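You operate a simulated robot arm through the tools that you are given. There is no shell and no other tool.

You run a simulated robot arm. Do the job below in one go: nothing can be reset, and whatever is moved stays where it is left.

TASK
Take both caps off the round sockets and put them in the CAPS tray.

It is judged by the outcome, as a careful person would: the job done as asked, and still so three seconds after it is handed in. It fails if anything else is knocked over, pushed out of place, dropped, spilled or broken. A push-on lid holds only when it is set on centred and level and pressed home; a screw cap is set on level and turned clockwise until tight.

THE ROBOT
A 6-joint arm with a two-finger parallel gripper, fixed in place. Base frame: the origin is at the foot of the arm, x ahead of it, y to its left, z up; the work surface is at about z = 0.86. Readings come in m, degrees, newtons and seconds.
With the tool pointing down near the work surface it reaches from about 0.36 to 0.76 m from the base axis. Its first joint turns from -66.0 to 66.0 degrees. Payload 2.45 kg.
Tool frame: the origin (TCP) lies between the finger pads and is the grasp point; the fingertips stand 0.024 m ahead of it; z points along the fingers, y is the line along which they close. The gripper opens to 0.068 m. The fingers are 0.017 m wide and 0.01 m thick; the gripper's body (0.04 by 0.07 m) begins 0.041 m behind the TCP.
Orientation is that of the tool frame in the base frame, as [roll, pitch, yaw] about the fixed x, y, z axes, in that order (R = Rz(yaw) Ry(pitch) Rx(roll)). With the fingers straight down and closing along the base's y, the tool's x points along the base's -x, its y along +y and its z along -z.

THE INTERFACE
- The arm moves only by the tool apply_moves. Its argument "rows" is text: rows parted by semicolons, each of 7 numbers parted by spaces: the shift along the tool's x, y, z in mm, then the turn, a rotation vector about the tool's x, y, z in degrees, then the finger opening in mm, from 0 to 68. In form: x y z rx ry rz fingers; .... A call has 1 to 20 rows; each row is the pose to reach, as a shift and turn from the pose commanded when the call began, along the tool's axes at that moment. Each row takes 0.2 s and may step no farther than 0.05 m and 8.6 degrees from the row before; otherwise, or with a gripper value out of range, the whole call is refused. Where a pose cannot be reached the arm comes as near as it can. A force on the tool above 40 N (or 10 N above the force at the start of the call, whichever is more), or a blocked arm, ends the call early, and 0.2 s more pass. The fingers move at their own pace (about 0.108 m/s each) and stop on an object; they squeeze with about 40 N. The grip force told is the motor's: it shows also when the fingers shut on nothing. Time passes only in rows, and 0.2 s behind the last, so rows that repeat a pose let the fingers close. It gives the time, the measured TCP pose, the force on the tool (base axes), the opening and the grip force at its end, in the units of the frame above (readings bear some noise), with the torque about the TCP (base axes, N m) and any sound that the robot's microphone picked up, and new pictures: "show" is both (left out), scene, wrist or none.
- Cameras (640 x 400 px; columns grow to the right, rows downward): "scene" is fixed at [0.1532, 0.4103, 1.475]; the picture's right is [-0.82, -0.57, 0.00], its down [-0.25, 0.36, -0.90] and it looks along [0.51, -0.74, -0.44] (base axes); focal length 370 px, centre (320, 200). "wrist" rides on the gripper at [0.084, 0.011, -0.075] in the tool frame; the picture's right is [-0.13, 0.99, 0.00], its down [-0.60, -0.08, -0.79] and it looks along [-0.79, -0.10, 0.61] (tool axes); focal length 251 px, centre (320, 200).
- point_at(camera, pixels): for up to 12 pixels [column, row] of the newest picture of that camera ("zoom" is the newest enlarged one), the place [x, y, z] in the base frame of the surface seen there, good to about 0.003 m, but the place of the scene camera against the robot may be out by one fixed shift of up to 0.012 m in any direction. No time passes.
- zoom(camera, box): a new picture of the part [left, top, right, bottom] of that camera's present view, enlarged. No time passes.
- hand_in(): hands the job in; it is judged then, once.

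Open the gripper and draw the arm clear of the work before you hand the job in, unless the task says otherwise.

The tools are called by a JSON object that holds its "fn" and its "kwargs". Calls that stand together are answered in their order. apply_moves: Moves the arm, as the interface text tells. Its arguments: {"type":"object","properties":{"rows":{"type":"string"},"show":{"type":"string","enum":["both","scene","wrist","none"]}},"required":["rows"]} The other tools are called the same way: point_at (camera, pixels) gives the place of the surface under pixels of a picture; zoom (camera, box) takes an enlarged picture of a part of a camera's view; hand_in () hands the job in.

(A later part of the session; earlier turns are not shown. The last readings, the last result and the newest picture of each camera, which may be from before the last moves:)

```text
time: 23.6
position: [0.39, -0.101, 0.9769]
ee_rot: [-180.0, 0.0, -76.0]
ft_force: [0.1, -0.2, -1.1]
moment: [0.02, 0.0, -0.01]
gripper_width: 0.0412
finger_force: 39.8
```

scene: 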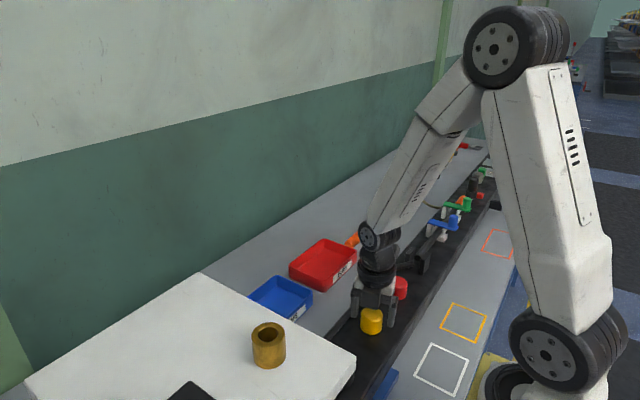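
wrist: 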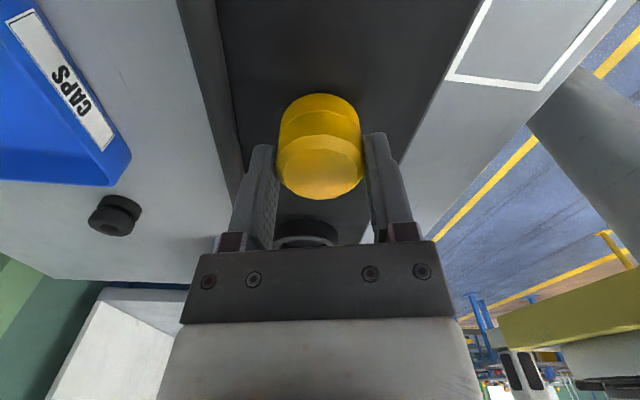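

It lifts freely with about 1 N. I go on in small steps and check after each 5–6 mm.

{"fn": "apply_moves", "kwargs": {"rows": "0 0 -1.5 0 0 0 30; 0 0 -3 0 0 0 30; 0 0 -4.5 0 0 0 30; 0 0 -6 0 0 0 30", "show": "none"}}

{"fn": "apply_moves", "kwargs": {"rows": "0 0 -1 0 0 0 30; 0 0 -2 0 0 0 30; 0 0 -3 0 0 0 30", "show": "both"}}

{"fn": "zoom", "kwargs": {"camera": "scene", "box": [340, 260, 420, 350]}}

{"fn": "zoom", "kwargs": {"camera": "wrist", "box": [200, 80, 440, 230]}}

```text
time: 24.6
position: [0.3909, -0.1001, 0.9826]
ee_rot: [-180.0, 0.0, -76.0]
ft_force: [-0.2, -0.2, -0.9]
moment: [-0.01, -0.02, -0.02]
gripper_width: 0.0411
finger_force: 39.9
```

```text
time: 25.4
position: [0.3914, -0.101, 0.9851]
ee_rot: [-180.0, 0.0, -76.0]
ft_force: [0.2, 1.2, -0.4]
moment: [0.05, -0.02, 0.01]
gripper_width: 0.041
finger_force: 40.4
```

scene: 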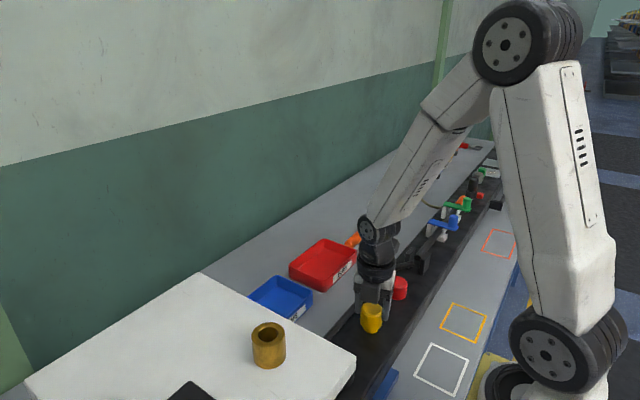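
wrist: 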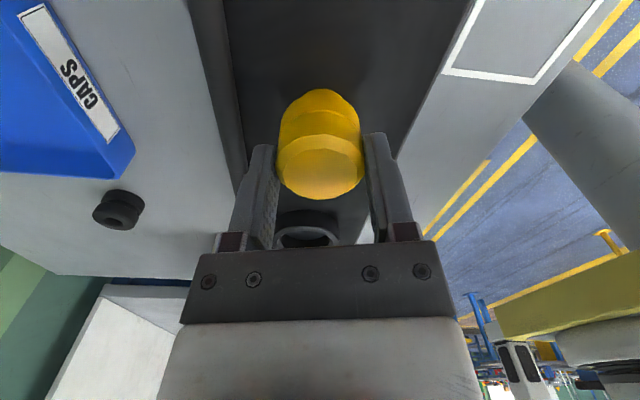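

```text
4.44 times, centred on (380, 305) of scene
```

zoom: 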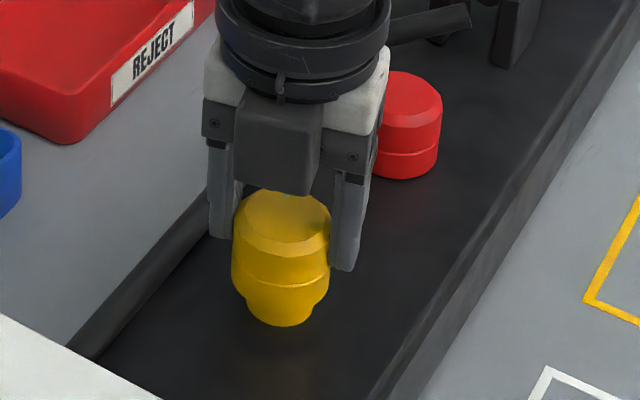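

```text
2.67 times, centred on (320, 155) of wrist
```

zoom: 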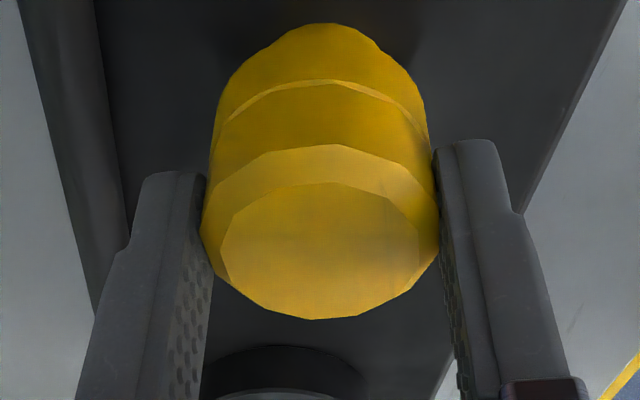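

Still free at 13 mm lift; the yellow neck underneath has stayed on the rail, so it is the socket. I continue lifting by small steps.

{"fn": "apply_moves", "kwargs": {"rows": "0 0 -1 0 0 0 30; 0 0 -2 0 0 0 30; 0 0 -3 0 0 0 30; 0 0 -4 0 0 0 30", "show": "none"}}

{"fn": "apply_moves", "kwargs": {"rows": "0 0 -1 0 0 0 30; 0 0 -2 0 0 0 30; 0 0 -3 0 0 0 30; 0 0 -4 0 0 0 30", "show": "both"}}

{"fn": "zoom", "kwargs": {"camera": "scene", "box": [340, 260, 420, 350]}}

{"fn": "zoom", "kwargs": {"camera": "wrist", "box": [200, 80, 440, 230]}}

```text
time: 26.4
position: [0.3919, -0.1014, 0.989]
ee_rot: [-179.9, 0.0, -76.1]
ft_force: [-0.2, -0.4, -0.5]
moment: [0.03, -0.02, 0.05]
gripper_width: 0.0413
finger_force: 40.3
```

```text
time: 27.4
position: [0.392, -0.1009, 0.9931]
ee_rot: [-180.0, 0.1, -76.0]
ft_force: [-0.5, 0.5, 0.0]
moment: [0.01, -0.02, -0.04]
gripper_width: 0.0408
finger_force: 40.0
```

scene: 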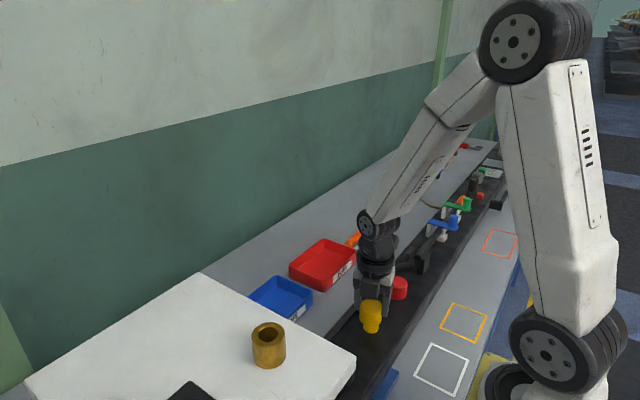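
wrist: 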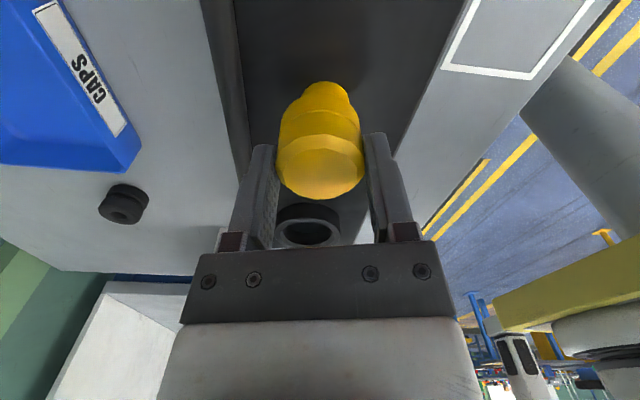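

```text
4.44 times, centred on (380, 305) of scene
```

zoom: 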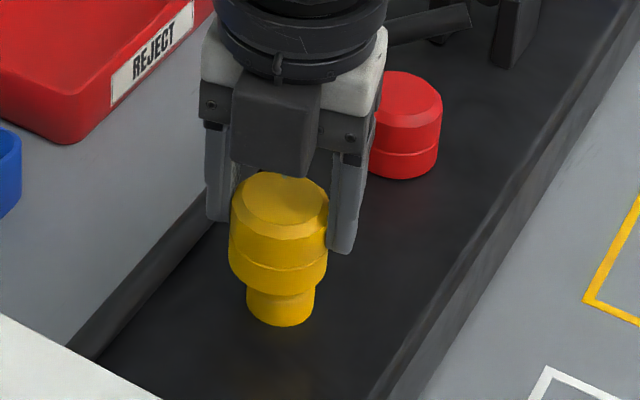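

```text
2.67 times, centred on (320, 155) of wrist
```

zoom: 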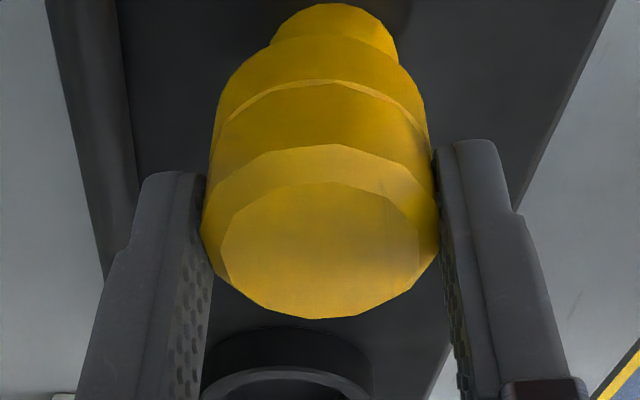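

Free at 21 mm lift, with about 20 mm of socket neck now visible. I keep going in small steps.

{"fn": "apply_moves", "kwargs": {"rows": "0 0 -1 0 0 0 30; 0 0 -2 0 0 0 30; 0 0 -3 0 0 0 30; 0 0 -4 0 0 0 30", "show": "none"}}

{"fn": "apply_moves", "kwargs": {"rows": "0 0 -1 0 0 0 30; 0 0 -2 0 0 0 30; 0 0 -3 0 0 0 30; 0 0 -4 0 0 0 30", "show": "both"}}

{"fn": "zoom", "kwargs": {"camera": "scene", "box": [340, 260, 420, 350]}}

{"fn": "zoom", "kwargs": {"camera": "wrist", "box": [200, 60, 440, 210]}}

```text
time: 28.4
position: [0.3907, -0.1016, 0.9968]
ee_rot: [180.0, -0.1, -76.0]
ft_force: [0.4, 0.6, -0.5]
moment: [-0.01, 0.0, -0.02]
gripper_width: 0.0412
finger_force: 40.0
```

```text
time: 29.4
position: [0.3926, -0.1008, 1.0001]
ee_rot: [-180.0, -0.1, -76.0]
ft_force: [0.3, 0.5, -0.8]
moment: [0.02, 0.02, -0.02]
gripper_width: 0.0411
finger_force: 39.9
```

scene: 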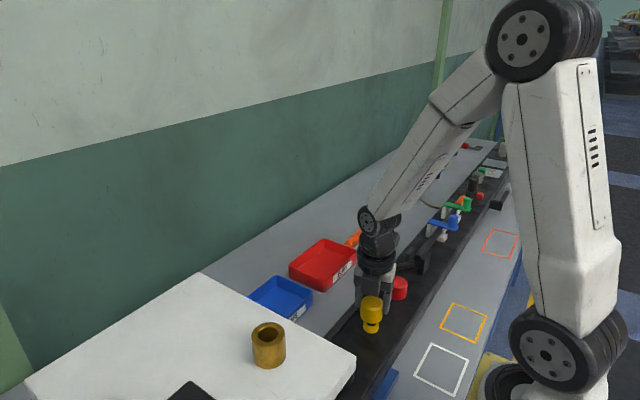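
wrist: 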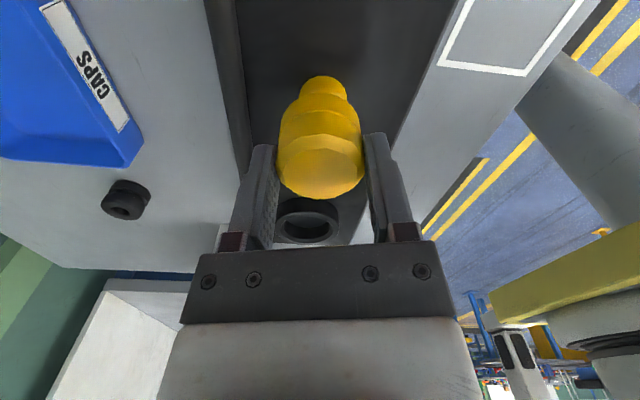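

```text
4.44 times, centred on (380, 305) of scene
```

zoom: 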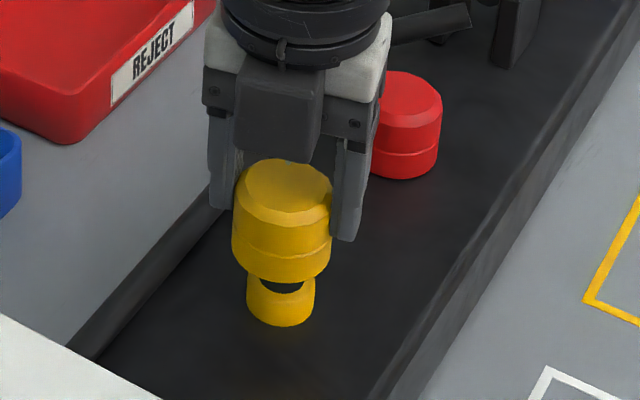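

```text
2.67 times, centred on (320, 135) of wrist
```

zoom: 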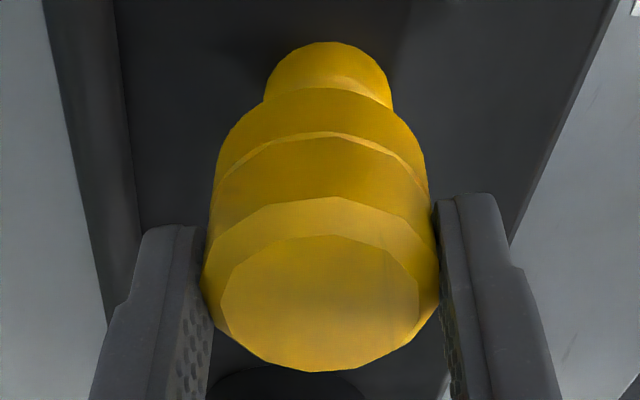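

The cap is now clear above the open yellow socket. I lift a bit further, gently, and look up the white block's edges and the tray corners to plan the way over.

{"fn": "apply_moves", "kwargs": {"rows": "0 0 -3 0 0 0 30; 0 0 -7 0 0 0 30; 0 0 -12 0 0 0 30; 0 0 -18 0 0 0 30; 0 0 -24 0 0 0 30; 0 0 -30 0 0 0 30; 0 0 -36 0 0 0 30; 0 0 -42 0 0 0 30; 0 0 -46 0 0 0 30; 0 0 -46 0 0 0 30", "show": "both"}}

{"fn": "point_at", "kwargs": {"camera": "scene", "pixels": [[202, 277], [280, 318], [350, 352], [352, 375], [253, 296], [278, 280], [312, 297], [290, 318], [268, 287], [297, 290], [283, 300], [300, 308]]}}

{"fn": "zoom", "kwargs": {"camera": "scene", "box": [240, 230, 400, 350]}}

```text
time: 31.6
position: [0.3898, -0.0999, 1.0483]
ee_rot: [-180.0, 0.1, -76.0]
ft_force: [0.9, 1.1, 0.6]
moment: [-0.01, 0.03, 0.02]
gripper_width: 0.0413
finger_force: 40.4
```

scene: 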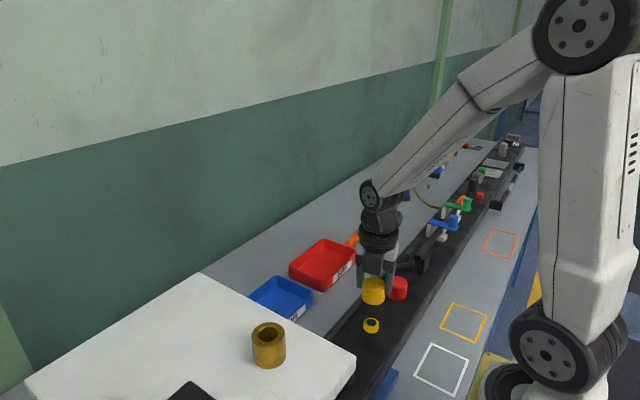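
wrist: 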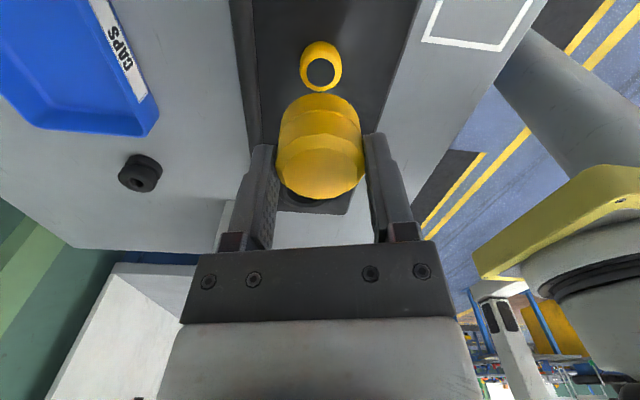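

```text
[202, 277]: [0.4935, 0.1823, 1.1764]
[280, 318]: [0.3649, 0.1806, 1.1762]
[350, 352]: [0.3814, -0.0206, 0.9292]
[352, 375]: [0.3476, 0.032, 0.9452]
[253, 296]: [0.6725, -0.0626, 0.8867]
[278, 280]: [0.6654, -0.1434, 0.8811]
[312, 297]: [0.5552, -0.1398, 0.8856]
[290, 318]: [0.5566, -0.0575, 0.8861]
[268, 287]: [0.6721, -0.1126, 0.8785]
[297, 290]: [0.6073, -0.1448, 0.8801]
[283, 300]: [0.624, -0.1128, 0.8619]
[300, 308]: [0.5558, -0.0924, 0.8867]
```

```text
3.33 times, centred on (320, 290) of scene
```

zoom: 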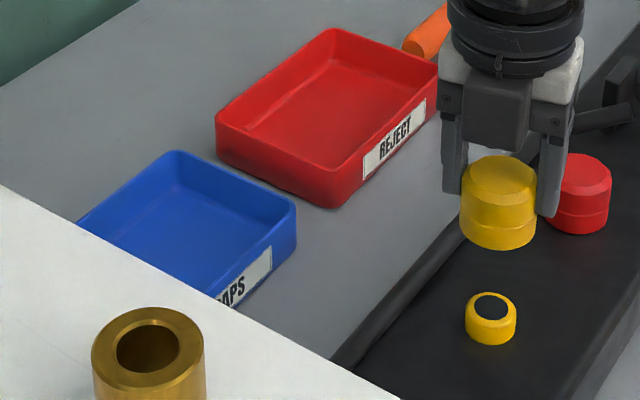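

The yellow cap is held at 41.3 mm above the bare socket at (371,325). The tray spans about x 0.56–0.70 and y -0.14–0.02 with its rim at z≈0.887, and the white block starts at y≈0.18; I carry the cap level to above (0.63, -0.03).

{"fn": "apply_moves", "kwargs": {"rows": "-0.4 -8 0 0 0 0 30; -1 -22 0 0 0 0 30; -2 -40 0 0 0 0 30; -3 -60 0 0 0 0 30; -4 -80 0 0 0 0 30; -5 -100 0 0 0 0 30; -6 -120 0 0 0 0 30; -7 -140 0 0 0 0 30; -8 -160 0 0 0 0 30; -9 -180 0 0 0 0 30; -10 -200 0 0 0 0 30; -10.5 -218 0 0 0 0 30; -11 -232 0 0 0 0 30; -11.3 -242 0 0 0 0 30; -11.3 -248 0 0 0 0 30; -11.3 -248 0 0 0 0 30", "show": "both"}}

{"fn": "zoom", "kwargs": {"camera": "scene", "box": [200, 190, 400, 340]}}

```text
time: 35.0
position: [0.6305, -0.0287, 1.047]
ee_rot: [179.9, 0.0, -76.0]
ft_force: [-0.1, -0.9, -1.0]
moment: [0.01, 0.0, -0.05]
gripper_width: 0.0412
finger_force: 39.7
```

scene: 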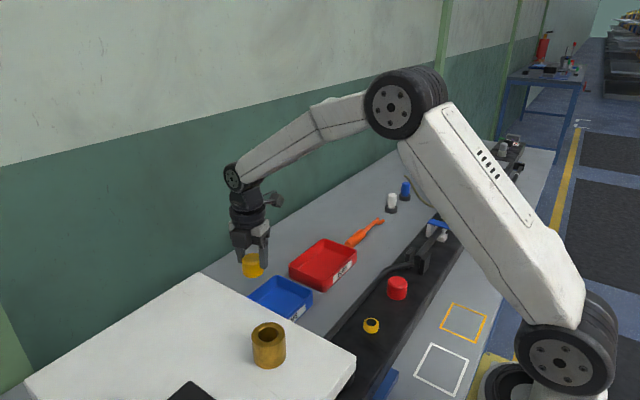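
wrist: 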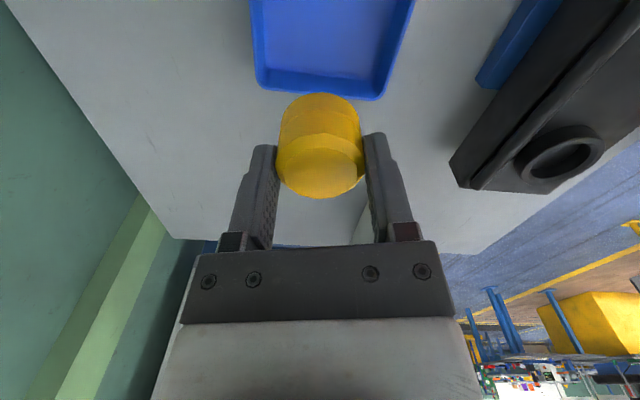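

```text
2.67 times, centred on (300, 265) of scene
```

zoom: 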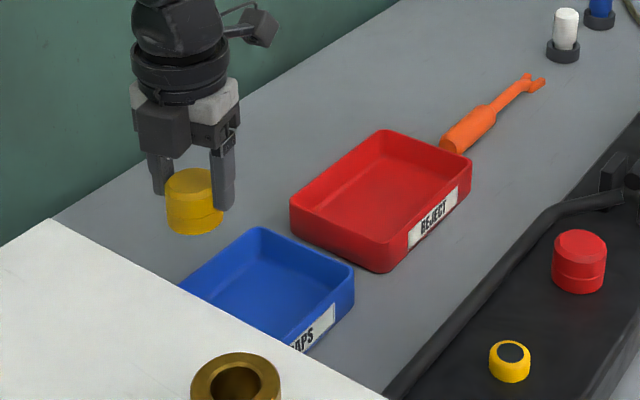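

The cap hangs near the tray's +y edge in the wrist view. I read tray edges from the wrist picture to place it exactly.

{"fn": "point_at", "kwargs": {"camera": "wrist", "pixels": [[256, 78], [254, 30], [385, 92], [400, 50], [320, 88], [270, 85], [375, 98], [265, 60], [375, 75], [330, 10], [258, 5], [408, 10]]}}

{"fn": "zoom", "kwargs": {"camera": "wrist", "box": [230, 0, 430, 125]}}

```text
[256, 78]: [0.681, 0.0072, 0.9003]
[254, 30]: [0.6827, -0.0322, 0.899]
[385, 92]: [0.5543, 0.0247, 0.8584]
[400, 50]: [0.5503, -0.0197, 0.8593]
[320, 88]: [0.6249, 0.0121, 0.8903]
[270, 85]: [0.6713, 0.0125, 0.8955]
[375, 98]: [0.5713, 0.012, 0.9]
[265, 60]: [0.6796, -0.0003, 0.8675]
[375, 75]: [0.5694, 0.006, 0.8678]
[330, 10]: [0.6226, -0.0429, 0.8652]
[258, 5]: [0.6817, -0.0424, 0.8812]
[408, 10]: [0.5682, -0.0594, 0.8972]
```

```text
3.20 times, centred on (330, 62) of wrist
```

zoom: 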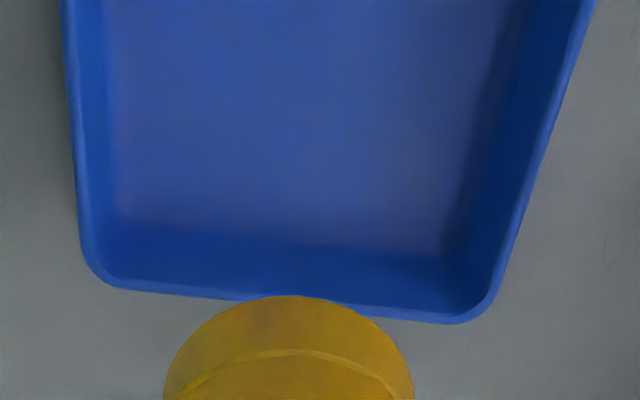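

The tray rim runs about x 0.565–0.684 and y -0.142–0.012 at z≈0.90, with the floor at z≈0.865. I shift to (0.626, -0.034) and lower the cap to about 8 mm above the floor.

{"fn": "apply_moves", "kwargs": {"rows": "1.5 2.5 6 0 0 0 30; 2.9 4.9 16 0 0 0 30; 2.9 4.9 30 0 0 0 30; 2.9 4.9 46 0 0 0 30; 2.9 4.9 62 0 0 0 30; 2.9 4.9 78 0 0 0 30; 2.9 4.9 94 0 0 0 30; 2.9 4.9 108 0 0 0 30; 2.9 4.9 120 0 0 0 30; 2.9 4.9 128 0 0 0 30; 2.9 4.9 133 0 0 0 30; 2.9 4.9 133 0 0 0 30", "show": "both"}}

{"fn": "zoom", "kwargs": {"camera": "scene", "box": [220, 230, 360, 335]}}

{"fn": "zoom", "kwargs": {"camera": "wrist", "box": [180, 0, 460, 175]}}

```text
time: 37.6
position: [0.6248, -0.0328, 0.914]
ee_rot: [-180.0, 0.0, -76.0]
ft_force: [-0.5, 0.0, 0.1]
moment: [-0.01, -0.03, -0.01]
gripper_width: 0.0411
finger_force: 40.1
```

scene: 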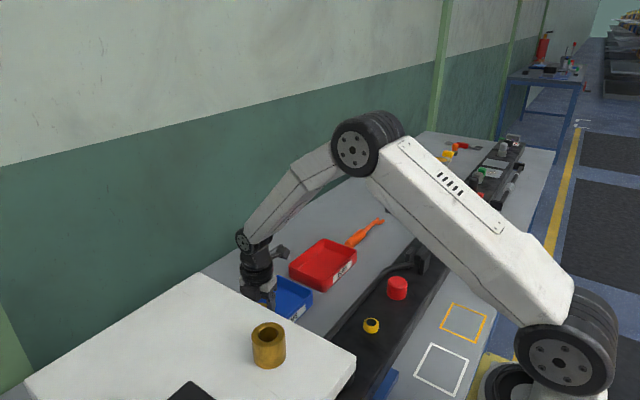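
wrist: 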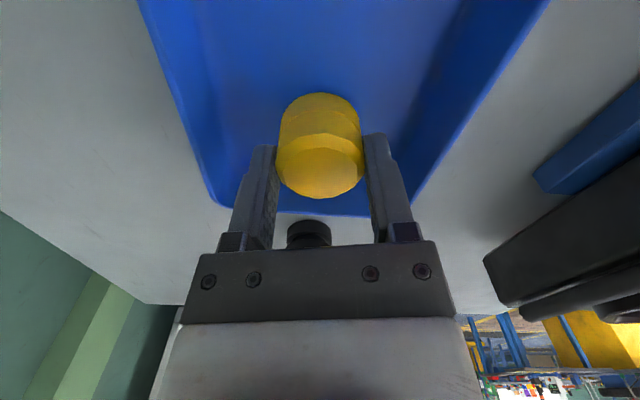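

```text
3.81 times, centred on (290, 282) of scene
```

zoom: 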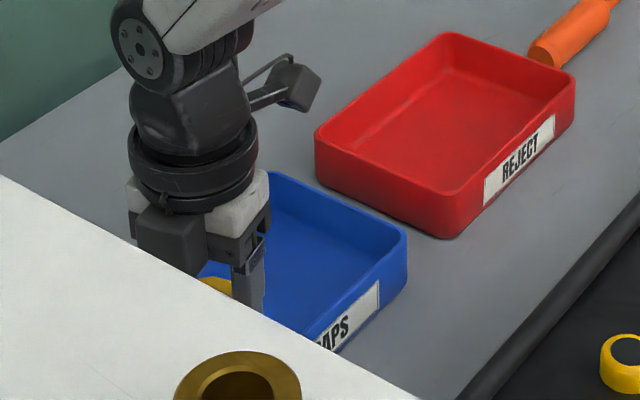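

```text
2.29 times, centred on (320, 88) of wrist
```

zoom: 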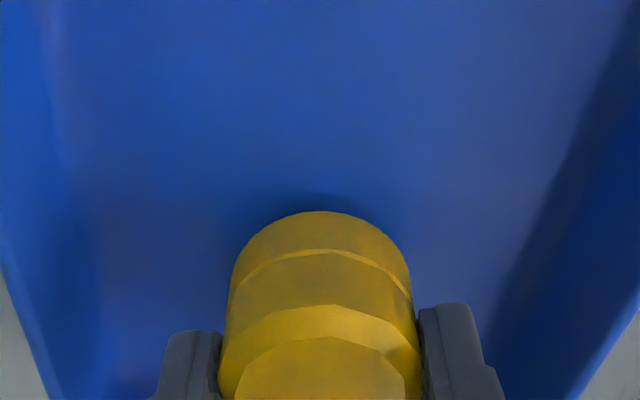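

The cap is inside the tray, a few millimetres above the floor. I lower in 1 mm steps to find the floor.

{"fn": "apply_moves", "kwargs": {"rows": "0 0 1.5 0 0 0 30; 0 0 3 0 0 0 30; 0 0 4.5 0 0 0 30; 0 0 6 0 0 0 30", "show": "none"}}

{"fn": "apply_moves", "kwargs": {"rows": "0 0 0.7 0 0 0 30; 0 0 1.4 0 0 0 30", "show": "none"}}

```text
time: 38.6
position: [0.6248, -0.0358, 0.9072]
ee_rot: [-180.0, 0.0, -76.0]
ft_force: [0.3, 1.5, 0.1]
moment: [-0.02, 0.01, 0.03]
gripper_width: 0.0412
finger_force: 40.1
```

```text
time: 39.2
position: [0.6249, -0.0351, 0.9067]
ee_rot: [180.0, 0.0, -75.9]
ft_force: [-0.8, -0.1, -0.9]
moment: [-0.01, 0.01, 0.0]
gripper_width: 0.0412
finger_force: 39.9
```

No contact yet at z≈0.906. I lower by another 1.5 mm at a time.

{"fn": "apply_moves", "kwargs": {"rows": "0 0 0.7 0 0 0 30; 0 0 1.4 0 0 0 30", "show": "none"}}

{"fn": "apply_moves", "kwargs": {"rows": "0 0 0.5 0 0 0 30; 0 0 1 0 0 0 30", "show": "wrist"}}

{"fn": "zoom", "kwargs": {"camera": "wrist", "box": [200, 60, 440, 210]}}

```text
time: 39.8
position: [0.6247, -0.0342, 0.9045]
ee_rot: [-179.9, 0.0, -76.0]
ft_force: [0.0, 3.3, 7.3]
moment: [0.09, 0.17, -0.05]
gripper_width: 0.0411
finger_force: 40.2
```

```text
time: 40.4
position: [0.6253, -0.0348, 0.906]
ee_rot: [-179.9, -0.1, -76.0]
ft_force: [-6.3, 0.7, 24.7]
moment: [0.02, 0.49, -0.01]
gripper_width: 0.0408
finger_force: 39.9
```

wrist: 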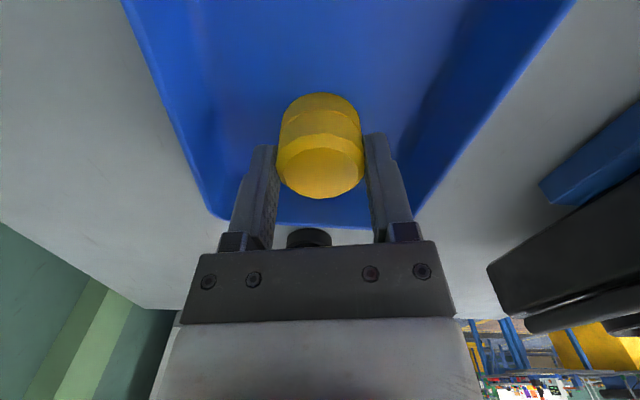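

```text
2.67 times, centred on (320, 135) of wrist
```

zoom: 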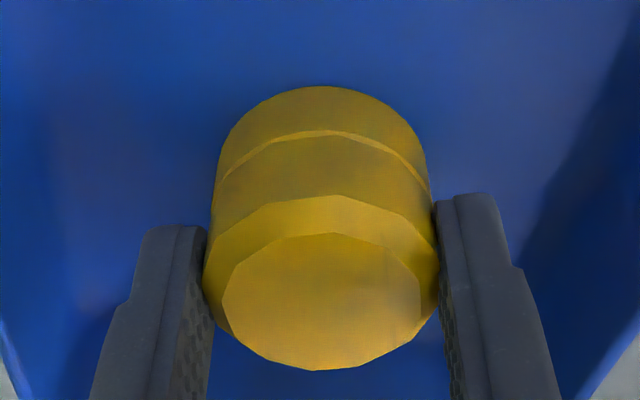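

The floor is reached (25 N up). I back off 1 mm to relieve the press, then open the fingers to 52 mm.

{"fn": "apply_moves", "kwargs": {"rows": "0 0 -0.6 0 0 0 30; 0 0 -1.2 0 0 0 30; 0 0 -1.2 0 0 0 40; 0 0 -1.2 0 0 0 44; 0 0 -1.2 0 0 0 48; 0 0 -1.2 0 0 0 52; 0 0 -1.2 0 0 0 52", "show": "wrist"}}

```text
time: 42.0
position: [0.6251, -0.034, 0.9055]
ee_rot: [179.9, 0.0, -76.0]
ft_force: [0.6, 0.6, 0.4]
moment: [-0.04, -0.02, 0.0]
gripper_width: 0.0521
finger_force: 0.1
```

wrist: 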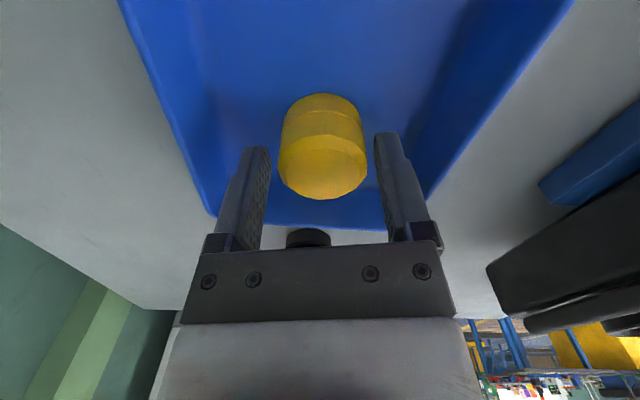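

The cap stands free on the tray floor between the open fingers. I rise straight up 140 mm.

{"fn": "apply_moves", "kwargs": {"rows": "0 0 -5 0 0 0 52; 0 0 -15 0 0 0 52; 0 0 -30 0 0 0 52; 0 0 -50 0 0 0 52; 0 0 -75 0 0 0 52; 0 0 -100 0 0 0 60; 0 0 -125 0 0 0 68; 0 0 -145 0 0 0 68; 0 0 -145 0 0 0 68", "show": "both"}}

{"fn": "zoom", "kwargs": {"camera": "wrist", "box": [230, 0, 430, 125]}}

```text
time: 44.0
position: [0.6261, -0.0326, 1.0501]
ee_rot: [180.0, 0.0, -76.0]
ft_force: [0.9, 0.1, 0.1]
moment: [0.0, -0.01, 0.01]
gripper_width: 0.0682
finger_force: 0.0
```

scene: 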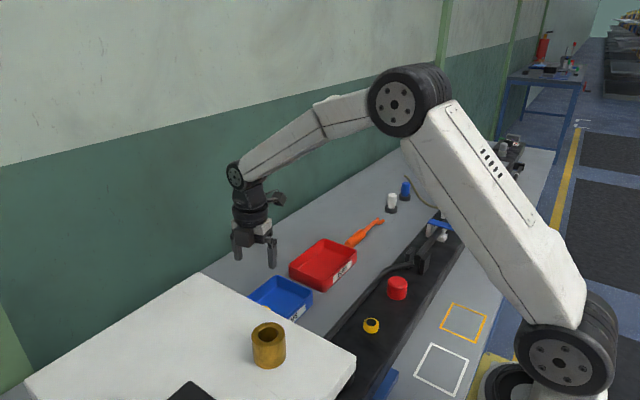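
wrist: 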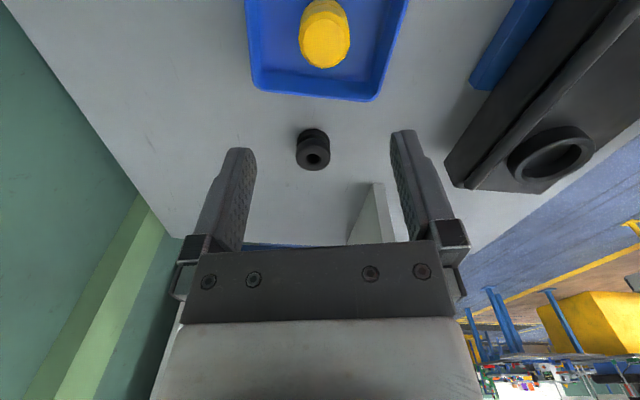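

```text
3.20 times, centred on (330, 62) of wrist
```

zoom: 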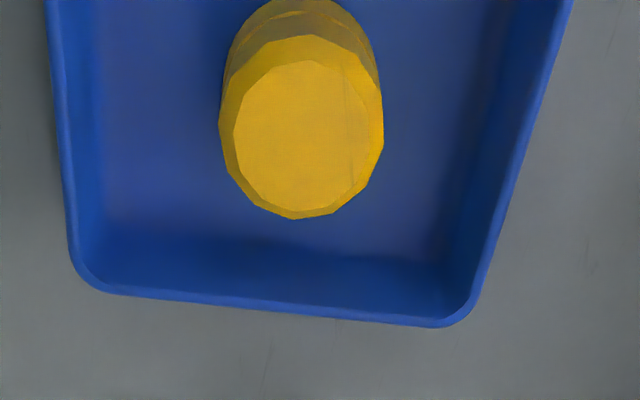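

The yellow cap rests upright in the CAPS tray. I now carry the open gripper at this height to above the red cap, turning it back (clockwise by 119°) so that there is room to unscrew again.

{"fn": "apply_moves", "kwargs": {"rows": "7.2 17.2 0 0 0 7.4 68; 14.5 34.4 0 0 0 14.9 68; 21.7 51.6 0 0 0 22.3 68; 29 68.8 0 0 0 29.8 68; 36.2 86 0 0 0 37.2 68; 43.5 103.2 0 0 0 44.6 68; 50.7 120.4 0 0 0 52.1 68; 58 137.6 0 0 0 59.5 68; 65.2 154.8 0 0 0 66.9 68; 72.4 172 0 0 0 74.4 68; 79.7 189.2 0 0 0 81.8 68; 86.9 206.4 0 0 0 89.3 68; 94.2 223.6 0 0 0 96.7 68; 101.4 240.8 0 0 0 104.1 68; 108.7 258 0 0 0 111.6 68; 115.9 275.2 0 0 0 119 68; 115.9 275.2 0 0 0 119 68", "show": "both"}}

{"fn": "zoom", "kwargs": {"camera": "wrist", "box": [220, 0, 420, 125]}}

```text
time: 47.6
position: [0.3856, -0.212, 1.0496]
ee_rot: [180.0, 0.0, 164.9]
ft_force: [0.3, -0.5, -1.1]
moment: [0.0, 0.03, 0.01]
gripper_width: 0.068
finger_force: 0.1
```

scene: 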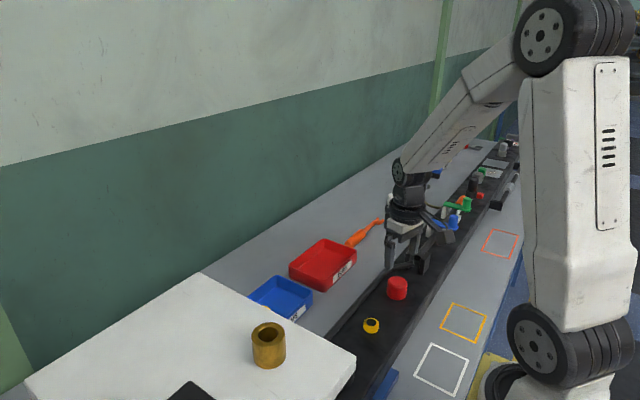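
wrist: 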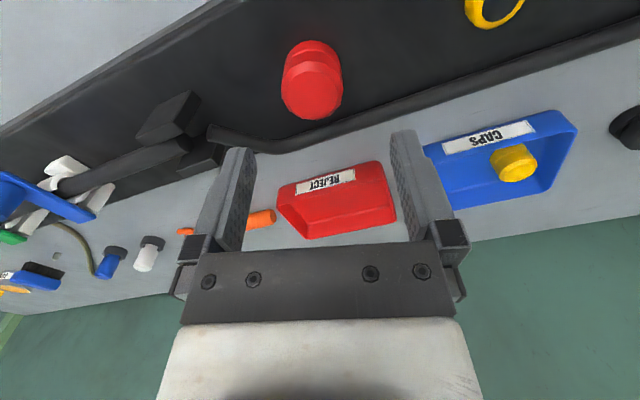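

```text
3.20 times, centred on (320, 62) of wrist
```

zoom: 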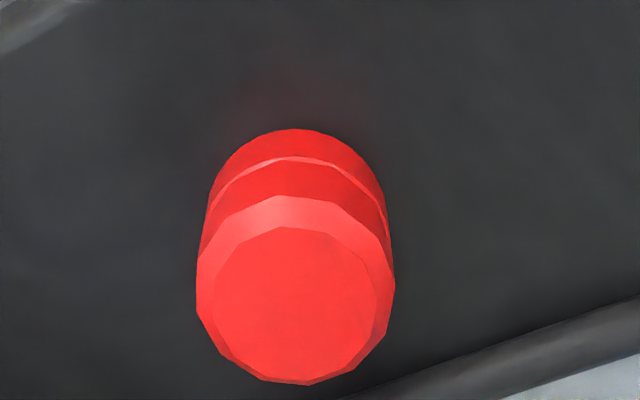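

The red cap is ahead and slightly to the left of the tool axis. I measure its top face edges.

{"fn": "point_at", "kwargs": {"camera": "zoom", "pixels": [[290, 300], [215, 300], [370, 300], [290, 232], [300, 370], [200, 295], [391, 295], [283, 200], [302, 380], [295, 175], [292, 145], [290, 115]]}}

```text
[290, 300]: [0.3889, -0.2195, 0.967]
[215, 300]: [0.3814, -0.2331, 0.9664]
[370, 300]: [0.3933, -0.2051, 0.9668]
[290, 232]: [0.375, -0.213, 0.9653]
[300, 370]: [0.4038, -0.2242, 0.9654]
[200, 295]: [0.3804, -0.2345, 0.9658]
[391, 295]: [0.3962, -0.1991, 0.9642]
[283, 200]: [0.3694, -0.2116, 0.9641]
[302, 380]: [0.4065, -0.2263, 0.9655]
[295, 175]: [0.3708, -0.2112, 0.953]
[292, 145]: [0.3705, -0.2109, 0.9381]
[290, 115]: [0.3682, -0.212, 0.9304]
```

Allowing for the small bias found with the yellow cap, the red cap is at about (0.391, -0.220) with its top at z≈0.967. I centre on it and descend to fingertips about at its top for a check.

{"fn": "apply_moves", "kwargs": {"rows": "-3 -3 10 0 0 0 68; -5.6 -5.6 22 0 0 0 68; -5.6 -5.6 36 0 0 0 68; -5.6 -5.6 50 0 0 0 68; -5.6 -5.6 59 0 0 0 68; -5.6 -5.6 59 0 0 0 68", "show": "both"}}

{"fn": "zoom", "kwargs": {"camera": "wrist", "box": [200, 60, 440, 210]}}

{"fn": "zoom", "kwargs": {"camera": "scene", "box": [350, 230, 450, 330]}}

```text
time: 49.0
position: [0.3906, -0.2185, 0.9892]
ee_rot: [-179.9, -0.1, 164.8]
ft_force: [-0.2, 0.4, 0.6]
moment: [-0.03, -0.03, -0.04]
gripper_width: 0.0682
finger_force: 0.1
```

scene: 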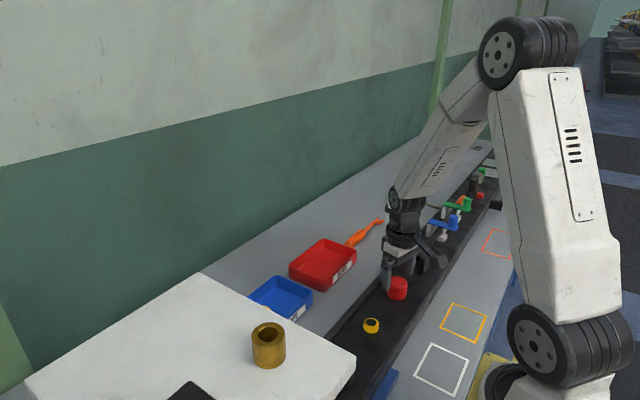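
wrist: 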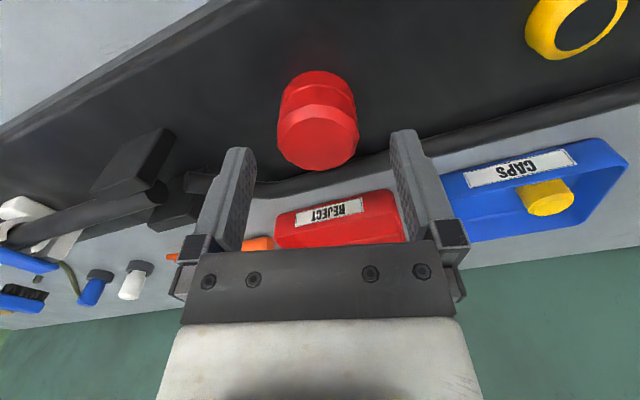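

```text
2.67 times, centred on (320, 135) of wrist
```

zoom: 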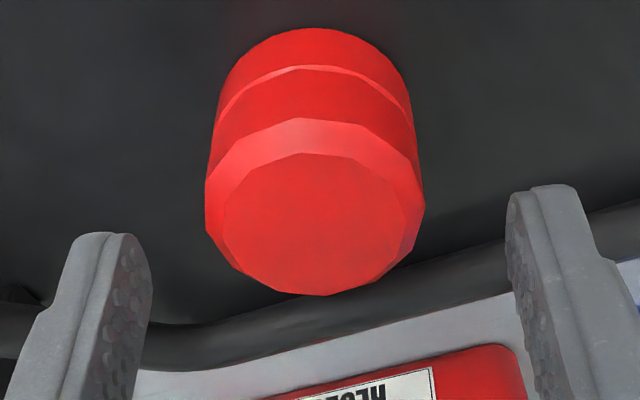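

```text
4.00 times, centred on (400, 280) of scene
```

zoom: 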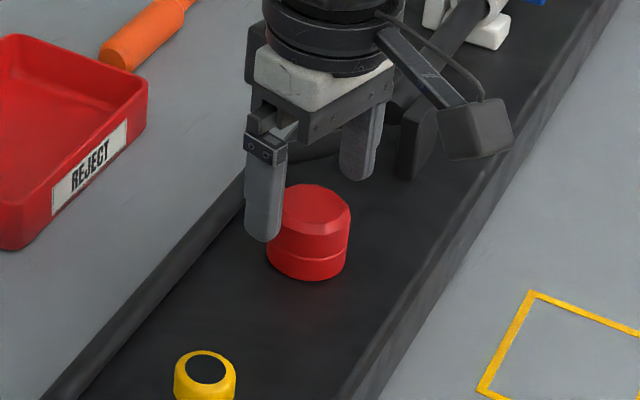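

The red cap is within about 1 mm of the axis. I correct, descend 20 mm to just above its seam and close.

{"fn": "apply_moves", "kwargs": {"rows": "0.5 -0.9 7 0 0 0 68; 0.5 -0.9 14 0 0 0 68; 0.5 -0.9 20 0 0 0 68; 0.5 -0.9 20 0 0 0 56; 0.5 -0.9 20 0 0 0 48; 0.5 -0.9 20 0 0 0 30; 0.5 -0.9 20 0 0 0 30; 0.5 -0.9 20 0 0 0 30", "show": "wrist"}}

{"fn": "zoom", "kwargs": {"camera": "wrist", "box": [200, 80, 440, 230]}}

```text
time: 50.8
position: [0.3897, -0.2198, 0.9717]
ee_rot: [-180.0, 0.0, 164.9]
ft_force: [1.7, 3.5, -0.4]
moment: [0.11, -0.02, 0.03]
gripper_width: 0.0409
finger_force: 40.0
```

wrist: 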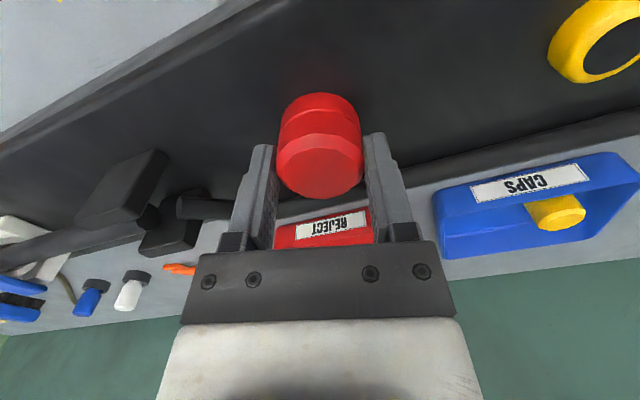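

```text
2.67 times, centred on (320, 155) of wrist
```

zoom: 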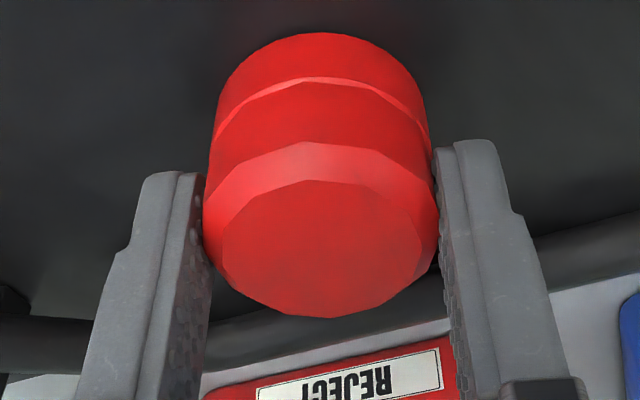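

The red cap is gripped at 40.9 mm with under 4 N of side force. I turn it 24° counter-clockwise, rising slightly, and watch the force.

{"fn": "apply_moves", "kwargs": {"rows": "0 0 0 0 0 -4 30; 0 0 -0.1 0 0 -8 30; 0 0 -0.3 0 0 -12 30; 0 0 -0.4 0 0 -16 30; 0 0 -0.5 0 0 -20 30; 0 0 -0.6 0 0 -24 30", "show": "wrist"}}

{"fn": "zoom", "kwargs": {"camera": "wrist", "box": [200, 80, 440, 230]}}

```text
time: 52.2
position: [0.3891, -0.2196, 0.9722]
ee_rot: [179.9, -0.1, -170.9]
ft_force: [-7.8, 6.9, 6.5]
moment: [-0.14, -0.13, -0.08]
gripper_width: 0.0413
finger_force: 40.1
```

wrist: 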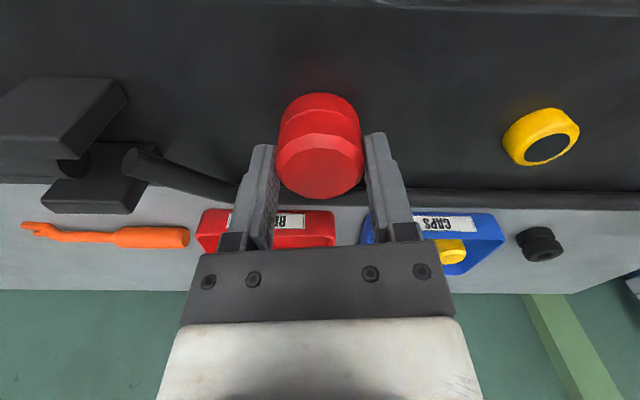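

```text
2.67 times, centred on (320, 155) of wrist
```

zoom: 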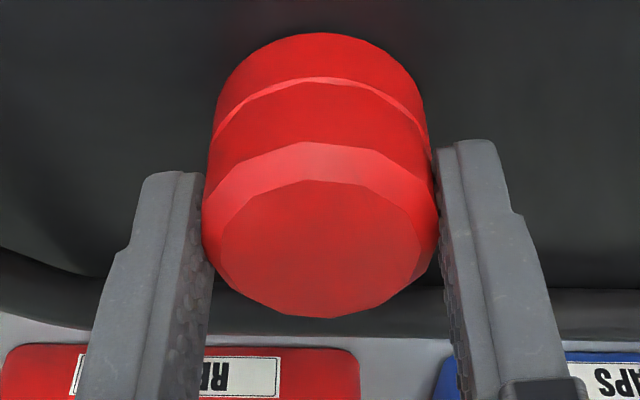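

Same behaviour: the cap turns with the fingers and pushes up (6.5 N). I keep turning 40° with a rise of 1.5 mm and a 0.5 mm side correction.

{"fn": "apply_moves", "kwargs": {"rows": "0.1 0.1 -0.5 0 0 -4 30; 0.2 0.2 -0.6 0 0 -8 30; 0.3 0.3 -0.7 0 0 -12 30; 0.3 0.4 -0.8 0 0 -16 30; 0.3 0.4 -0.9 0 0 -20 30; 0.3 0.4 -1.0 0 0 -24 30; 0.3 0.4 -1.1 0 0 -28 30; 0.3 0.4 -1.2 0 0 -32 30; 0.3 0.4 -1.35 0 0 -36 30; 0.3 0.4 -1.5 0 0 -40 30", "show": "wrist"}}

{"fn": "zoom", "kwargs": {"camera": "scene", "box": [350, 230, 450, 330]}}

```text
time: 54.4
position: [0.3894, -0.2205, 0.9729]
ee_rot: [-180.0, 0.0, -130.9]
ft_force: [-0.1, -0.4, 0.5]
moment: [0.02, 0.04, 0.0]
gripper_width: 0.0411
finger_force: 40.0
```

wrist: 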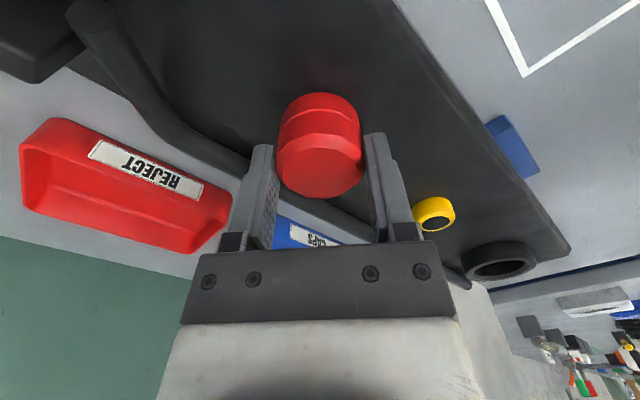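

```text
4.00 times, centred on (400, 280) of scene
```

zoom: 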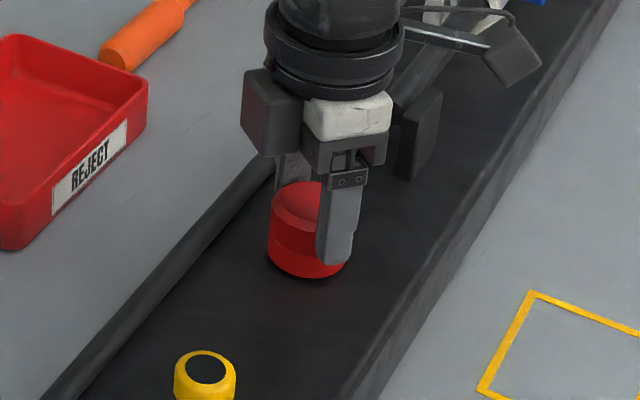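

All forces are near zero after 64°. I turn another 24° with a 1 mm rise for safety, then check.

{"fn": "apply_moves", "kwargs": {"rows": "0 0 -0.2 0 0 -4 30; 0 0 -0.4 0 0 -8 30; 0 0 -0.5 0 0 -12 30; 0 0 -0.7 0 0 -16 30; 0 0 -0.9 0 0 -20 30; 0 0 -1.0 0 0 -24 30", "show": "none"}}

{"fn": "apply_moves", "kwargs": {"rows": "0 0 -1 0 0 0 30; 0 0 -2 0 0 0 30; 0 0 -3 0 0 0 30; 0 0 -4 0 0 0 30", "show": "wrist"}}

{"fn": "zoom", "kwargs": {"camera": "scene", "box": [350, 230, 450, 330]}}

```text
time: 55.8
position: [0.3895, -0.221, 0.9752]
ee_rot: [180.0, 0.0, -106.9]
ft_force: [0.9, -0.1, 0.1]
moment: [0.0, -0.01, 0.0]
gripper_width: 0.041
finger_force: 39.8
```

```text
time: 56.8
position: [0.3879, -0.2208, 0.9781]
ee_rot: [179.9, 0.0, -107.0]
ft_force: [0.8, -0.4, -0.8]
moment: [-0.02, -0.06, -0.05]
gripper_width: 0.0413
finger_force: 40.1
```

wrist: 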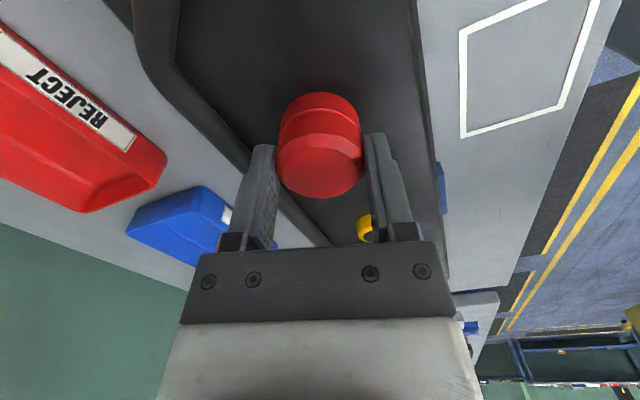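

```text
4.00 times, centred on (400, 280) of scene
```

zoom: 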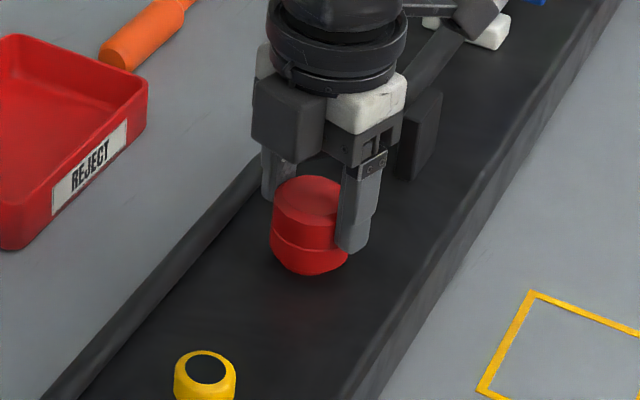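

It lifts freely with about 1 N. I continue in 1–1.5 mm steps, checking every 10 mm.

{"fn": "apply_moves", "kwargs": {"rows": "0 0 -1 0 0 0 30; 0 0 -2 0 0 0 30; 0 0 -3 0 0 0 30; 0 0 -4 0 0 0 30; 0 0 -5 0 0 0 30; 0 0 -6 0 0 0 30; 0 0 -7 0 0 0 30; 0 0 -8 0 0 0 30", "show": "none"}}

{"fn": "apply_moves", "kwargs": {"rows": "0 0 -1 0 0 0 30; 0 0 -2 0 0 0 30; 0 0 -3 0 0 0 30; 0 0 -4 0 0 0 30; 0 0 -5 0 0 0 30; 0 0 -6 0 0 0 30; 0 0 -7 0 0 0 30; 0 0 -8 0 0 0 30", "show": "both"}}

{"fn": "zoom", "kwargs": {"camera": "scene", "box": [350, 230, 450, 330]}}

```text
time: 58.6
position: [0.3907, -0.219, 0.9864]
ee_rot: [180.0, 0.1, -107.0]
ft_force: [0.3, -0.1, -0.2]
moment: [-0.02, -0.02, -0.02]
gripper_width: 0.0411
finger_force: 40.1
```

```text
time: 60.4
position: [0.3892, -0.2213, 0.9941]
ee_rot: [179.9, 0.0, -107.0]
ft_force: [-0.4, 0.0, -0.1]
moment: [0.0, 0.02, 0.04]
gripper_width: 0.0416
finger_force: 39.8
```

scene: 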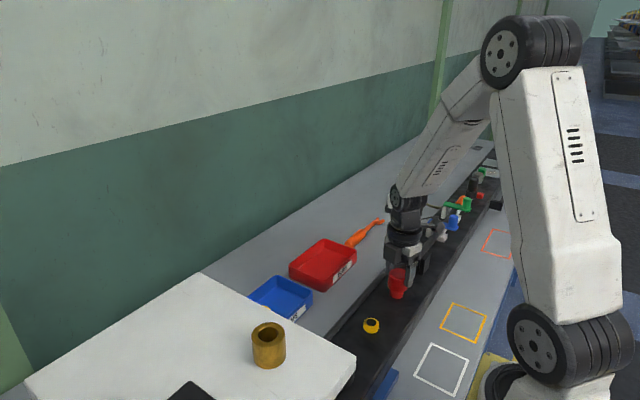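
wrist: 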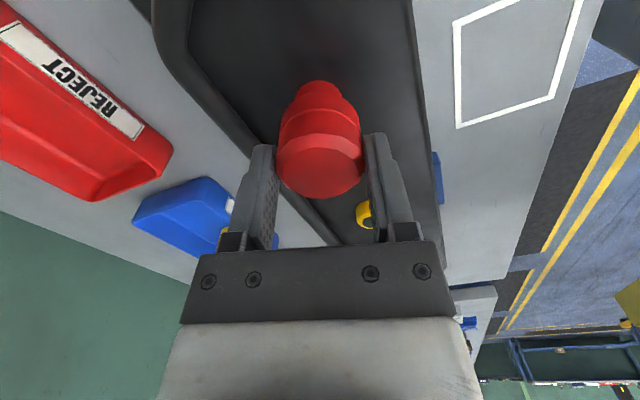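

```text
4.00 times, centred on (400, 280) of scene
```

zoom: 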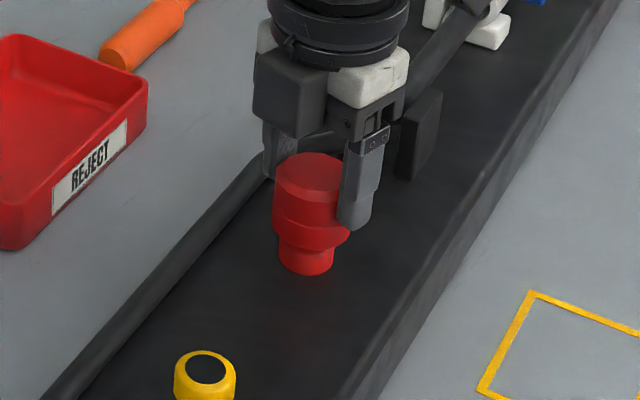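

Still free; about 16 mm of the red socket neck shows. I lift another 16 mm in small steps, then faster once it is clear.

{"fn": "apply_moves", "kwargs": {"rows": "0 0 -1 0 0 0 30; 0 0 -2 0 0 0 30; 0 0 -3 0 0 0 30; 0 0 -4 0 0 0 30; 0 0 -5 0 0 0 30; 0 0 -6 0 0 0 30; 0 0 -7 0 0 0 30; 0 0 -8 0 0 0 30; 0 0 -9 0 0 0 30; 0 0 -10 0 0 0 30; 0 0 -11 0 0 0 30; 0 0 -12 0 0 0 30; 0 0 -13 0 0 0 30; 0 0 -14 0 0 0 30; 0 0 -15 0 0 0 30; 0 0 -16 0 0 0 30", "show": "none"}}

{"fn": "apply_moves", "kwargs": {"rows": "0 0 -3 0 0 0 30; 0 0 -7 0 0 0 30; 0 0 -12 0 0 0 30; 0 0 -18 0 0 0 30; 0 0 -24 0 0 0 30; 0 0 -30 0 0 0 30; 0 0 -35 0 0 0 30; 0 0 -35 0 0 0 30", "show": "both"}}

{"fn": "zoom", "kwargs": {"camera": "scene", "box": [330, 210, 450, 340]}}

```text
time: 63.8
position: [0.3884, -0.2207, 1.0094]
ee_rot: [180.0, 0.1, -107.0]
ft_force: [-0.4, 0.0, -0.1]
moment: [-0.02, -0.02, 0.0]
gripper_width: 0.0412
finger_force: 39.8
```

```text
time: 65.6
position: [0.3891, -0.2221, 1.0443]
ee_rot: [180.0, 0.0, -107.0]
ft_force: [0.1, 0.0, -0.4]
moment: [0.02, 0.0, 0.03]
gripper_width: 0.0415
finger_force: 39.9
```

scene: 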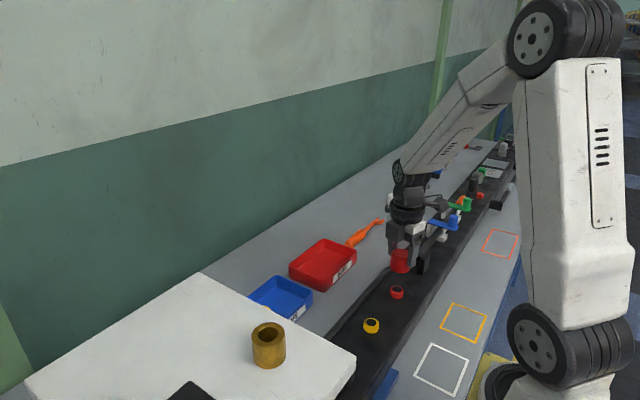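
wrist: 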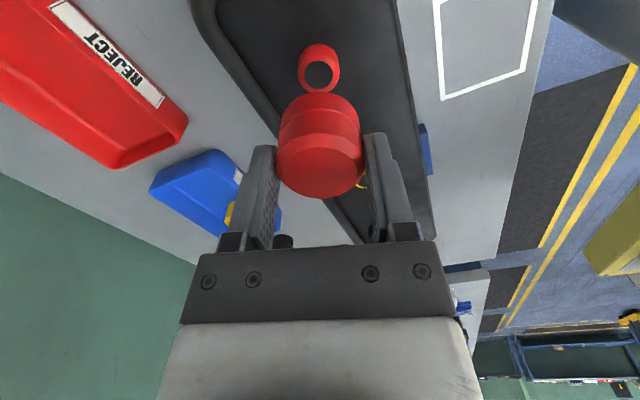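

```text
3.08 times, centred on (390, 275) of scene
```

zoom: 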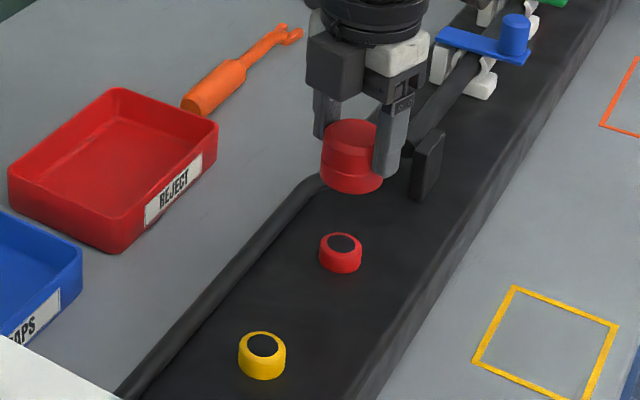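

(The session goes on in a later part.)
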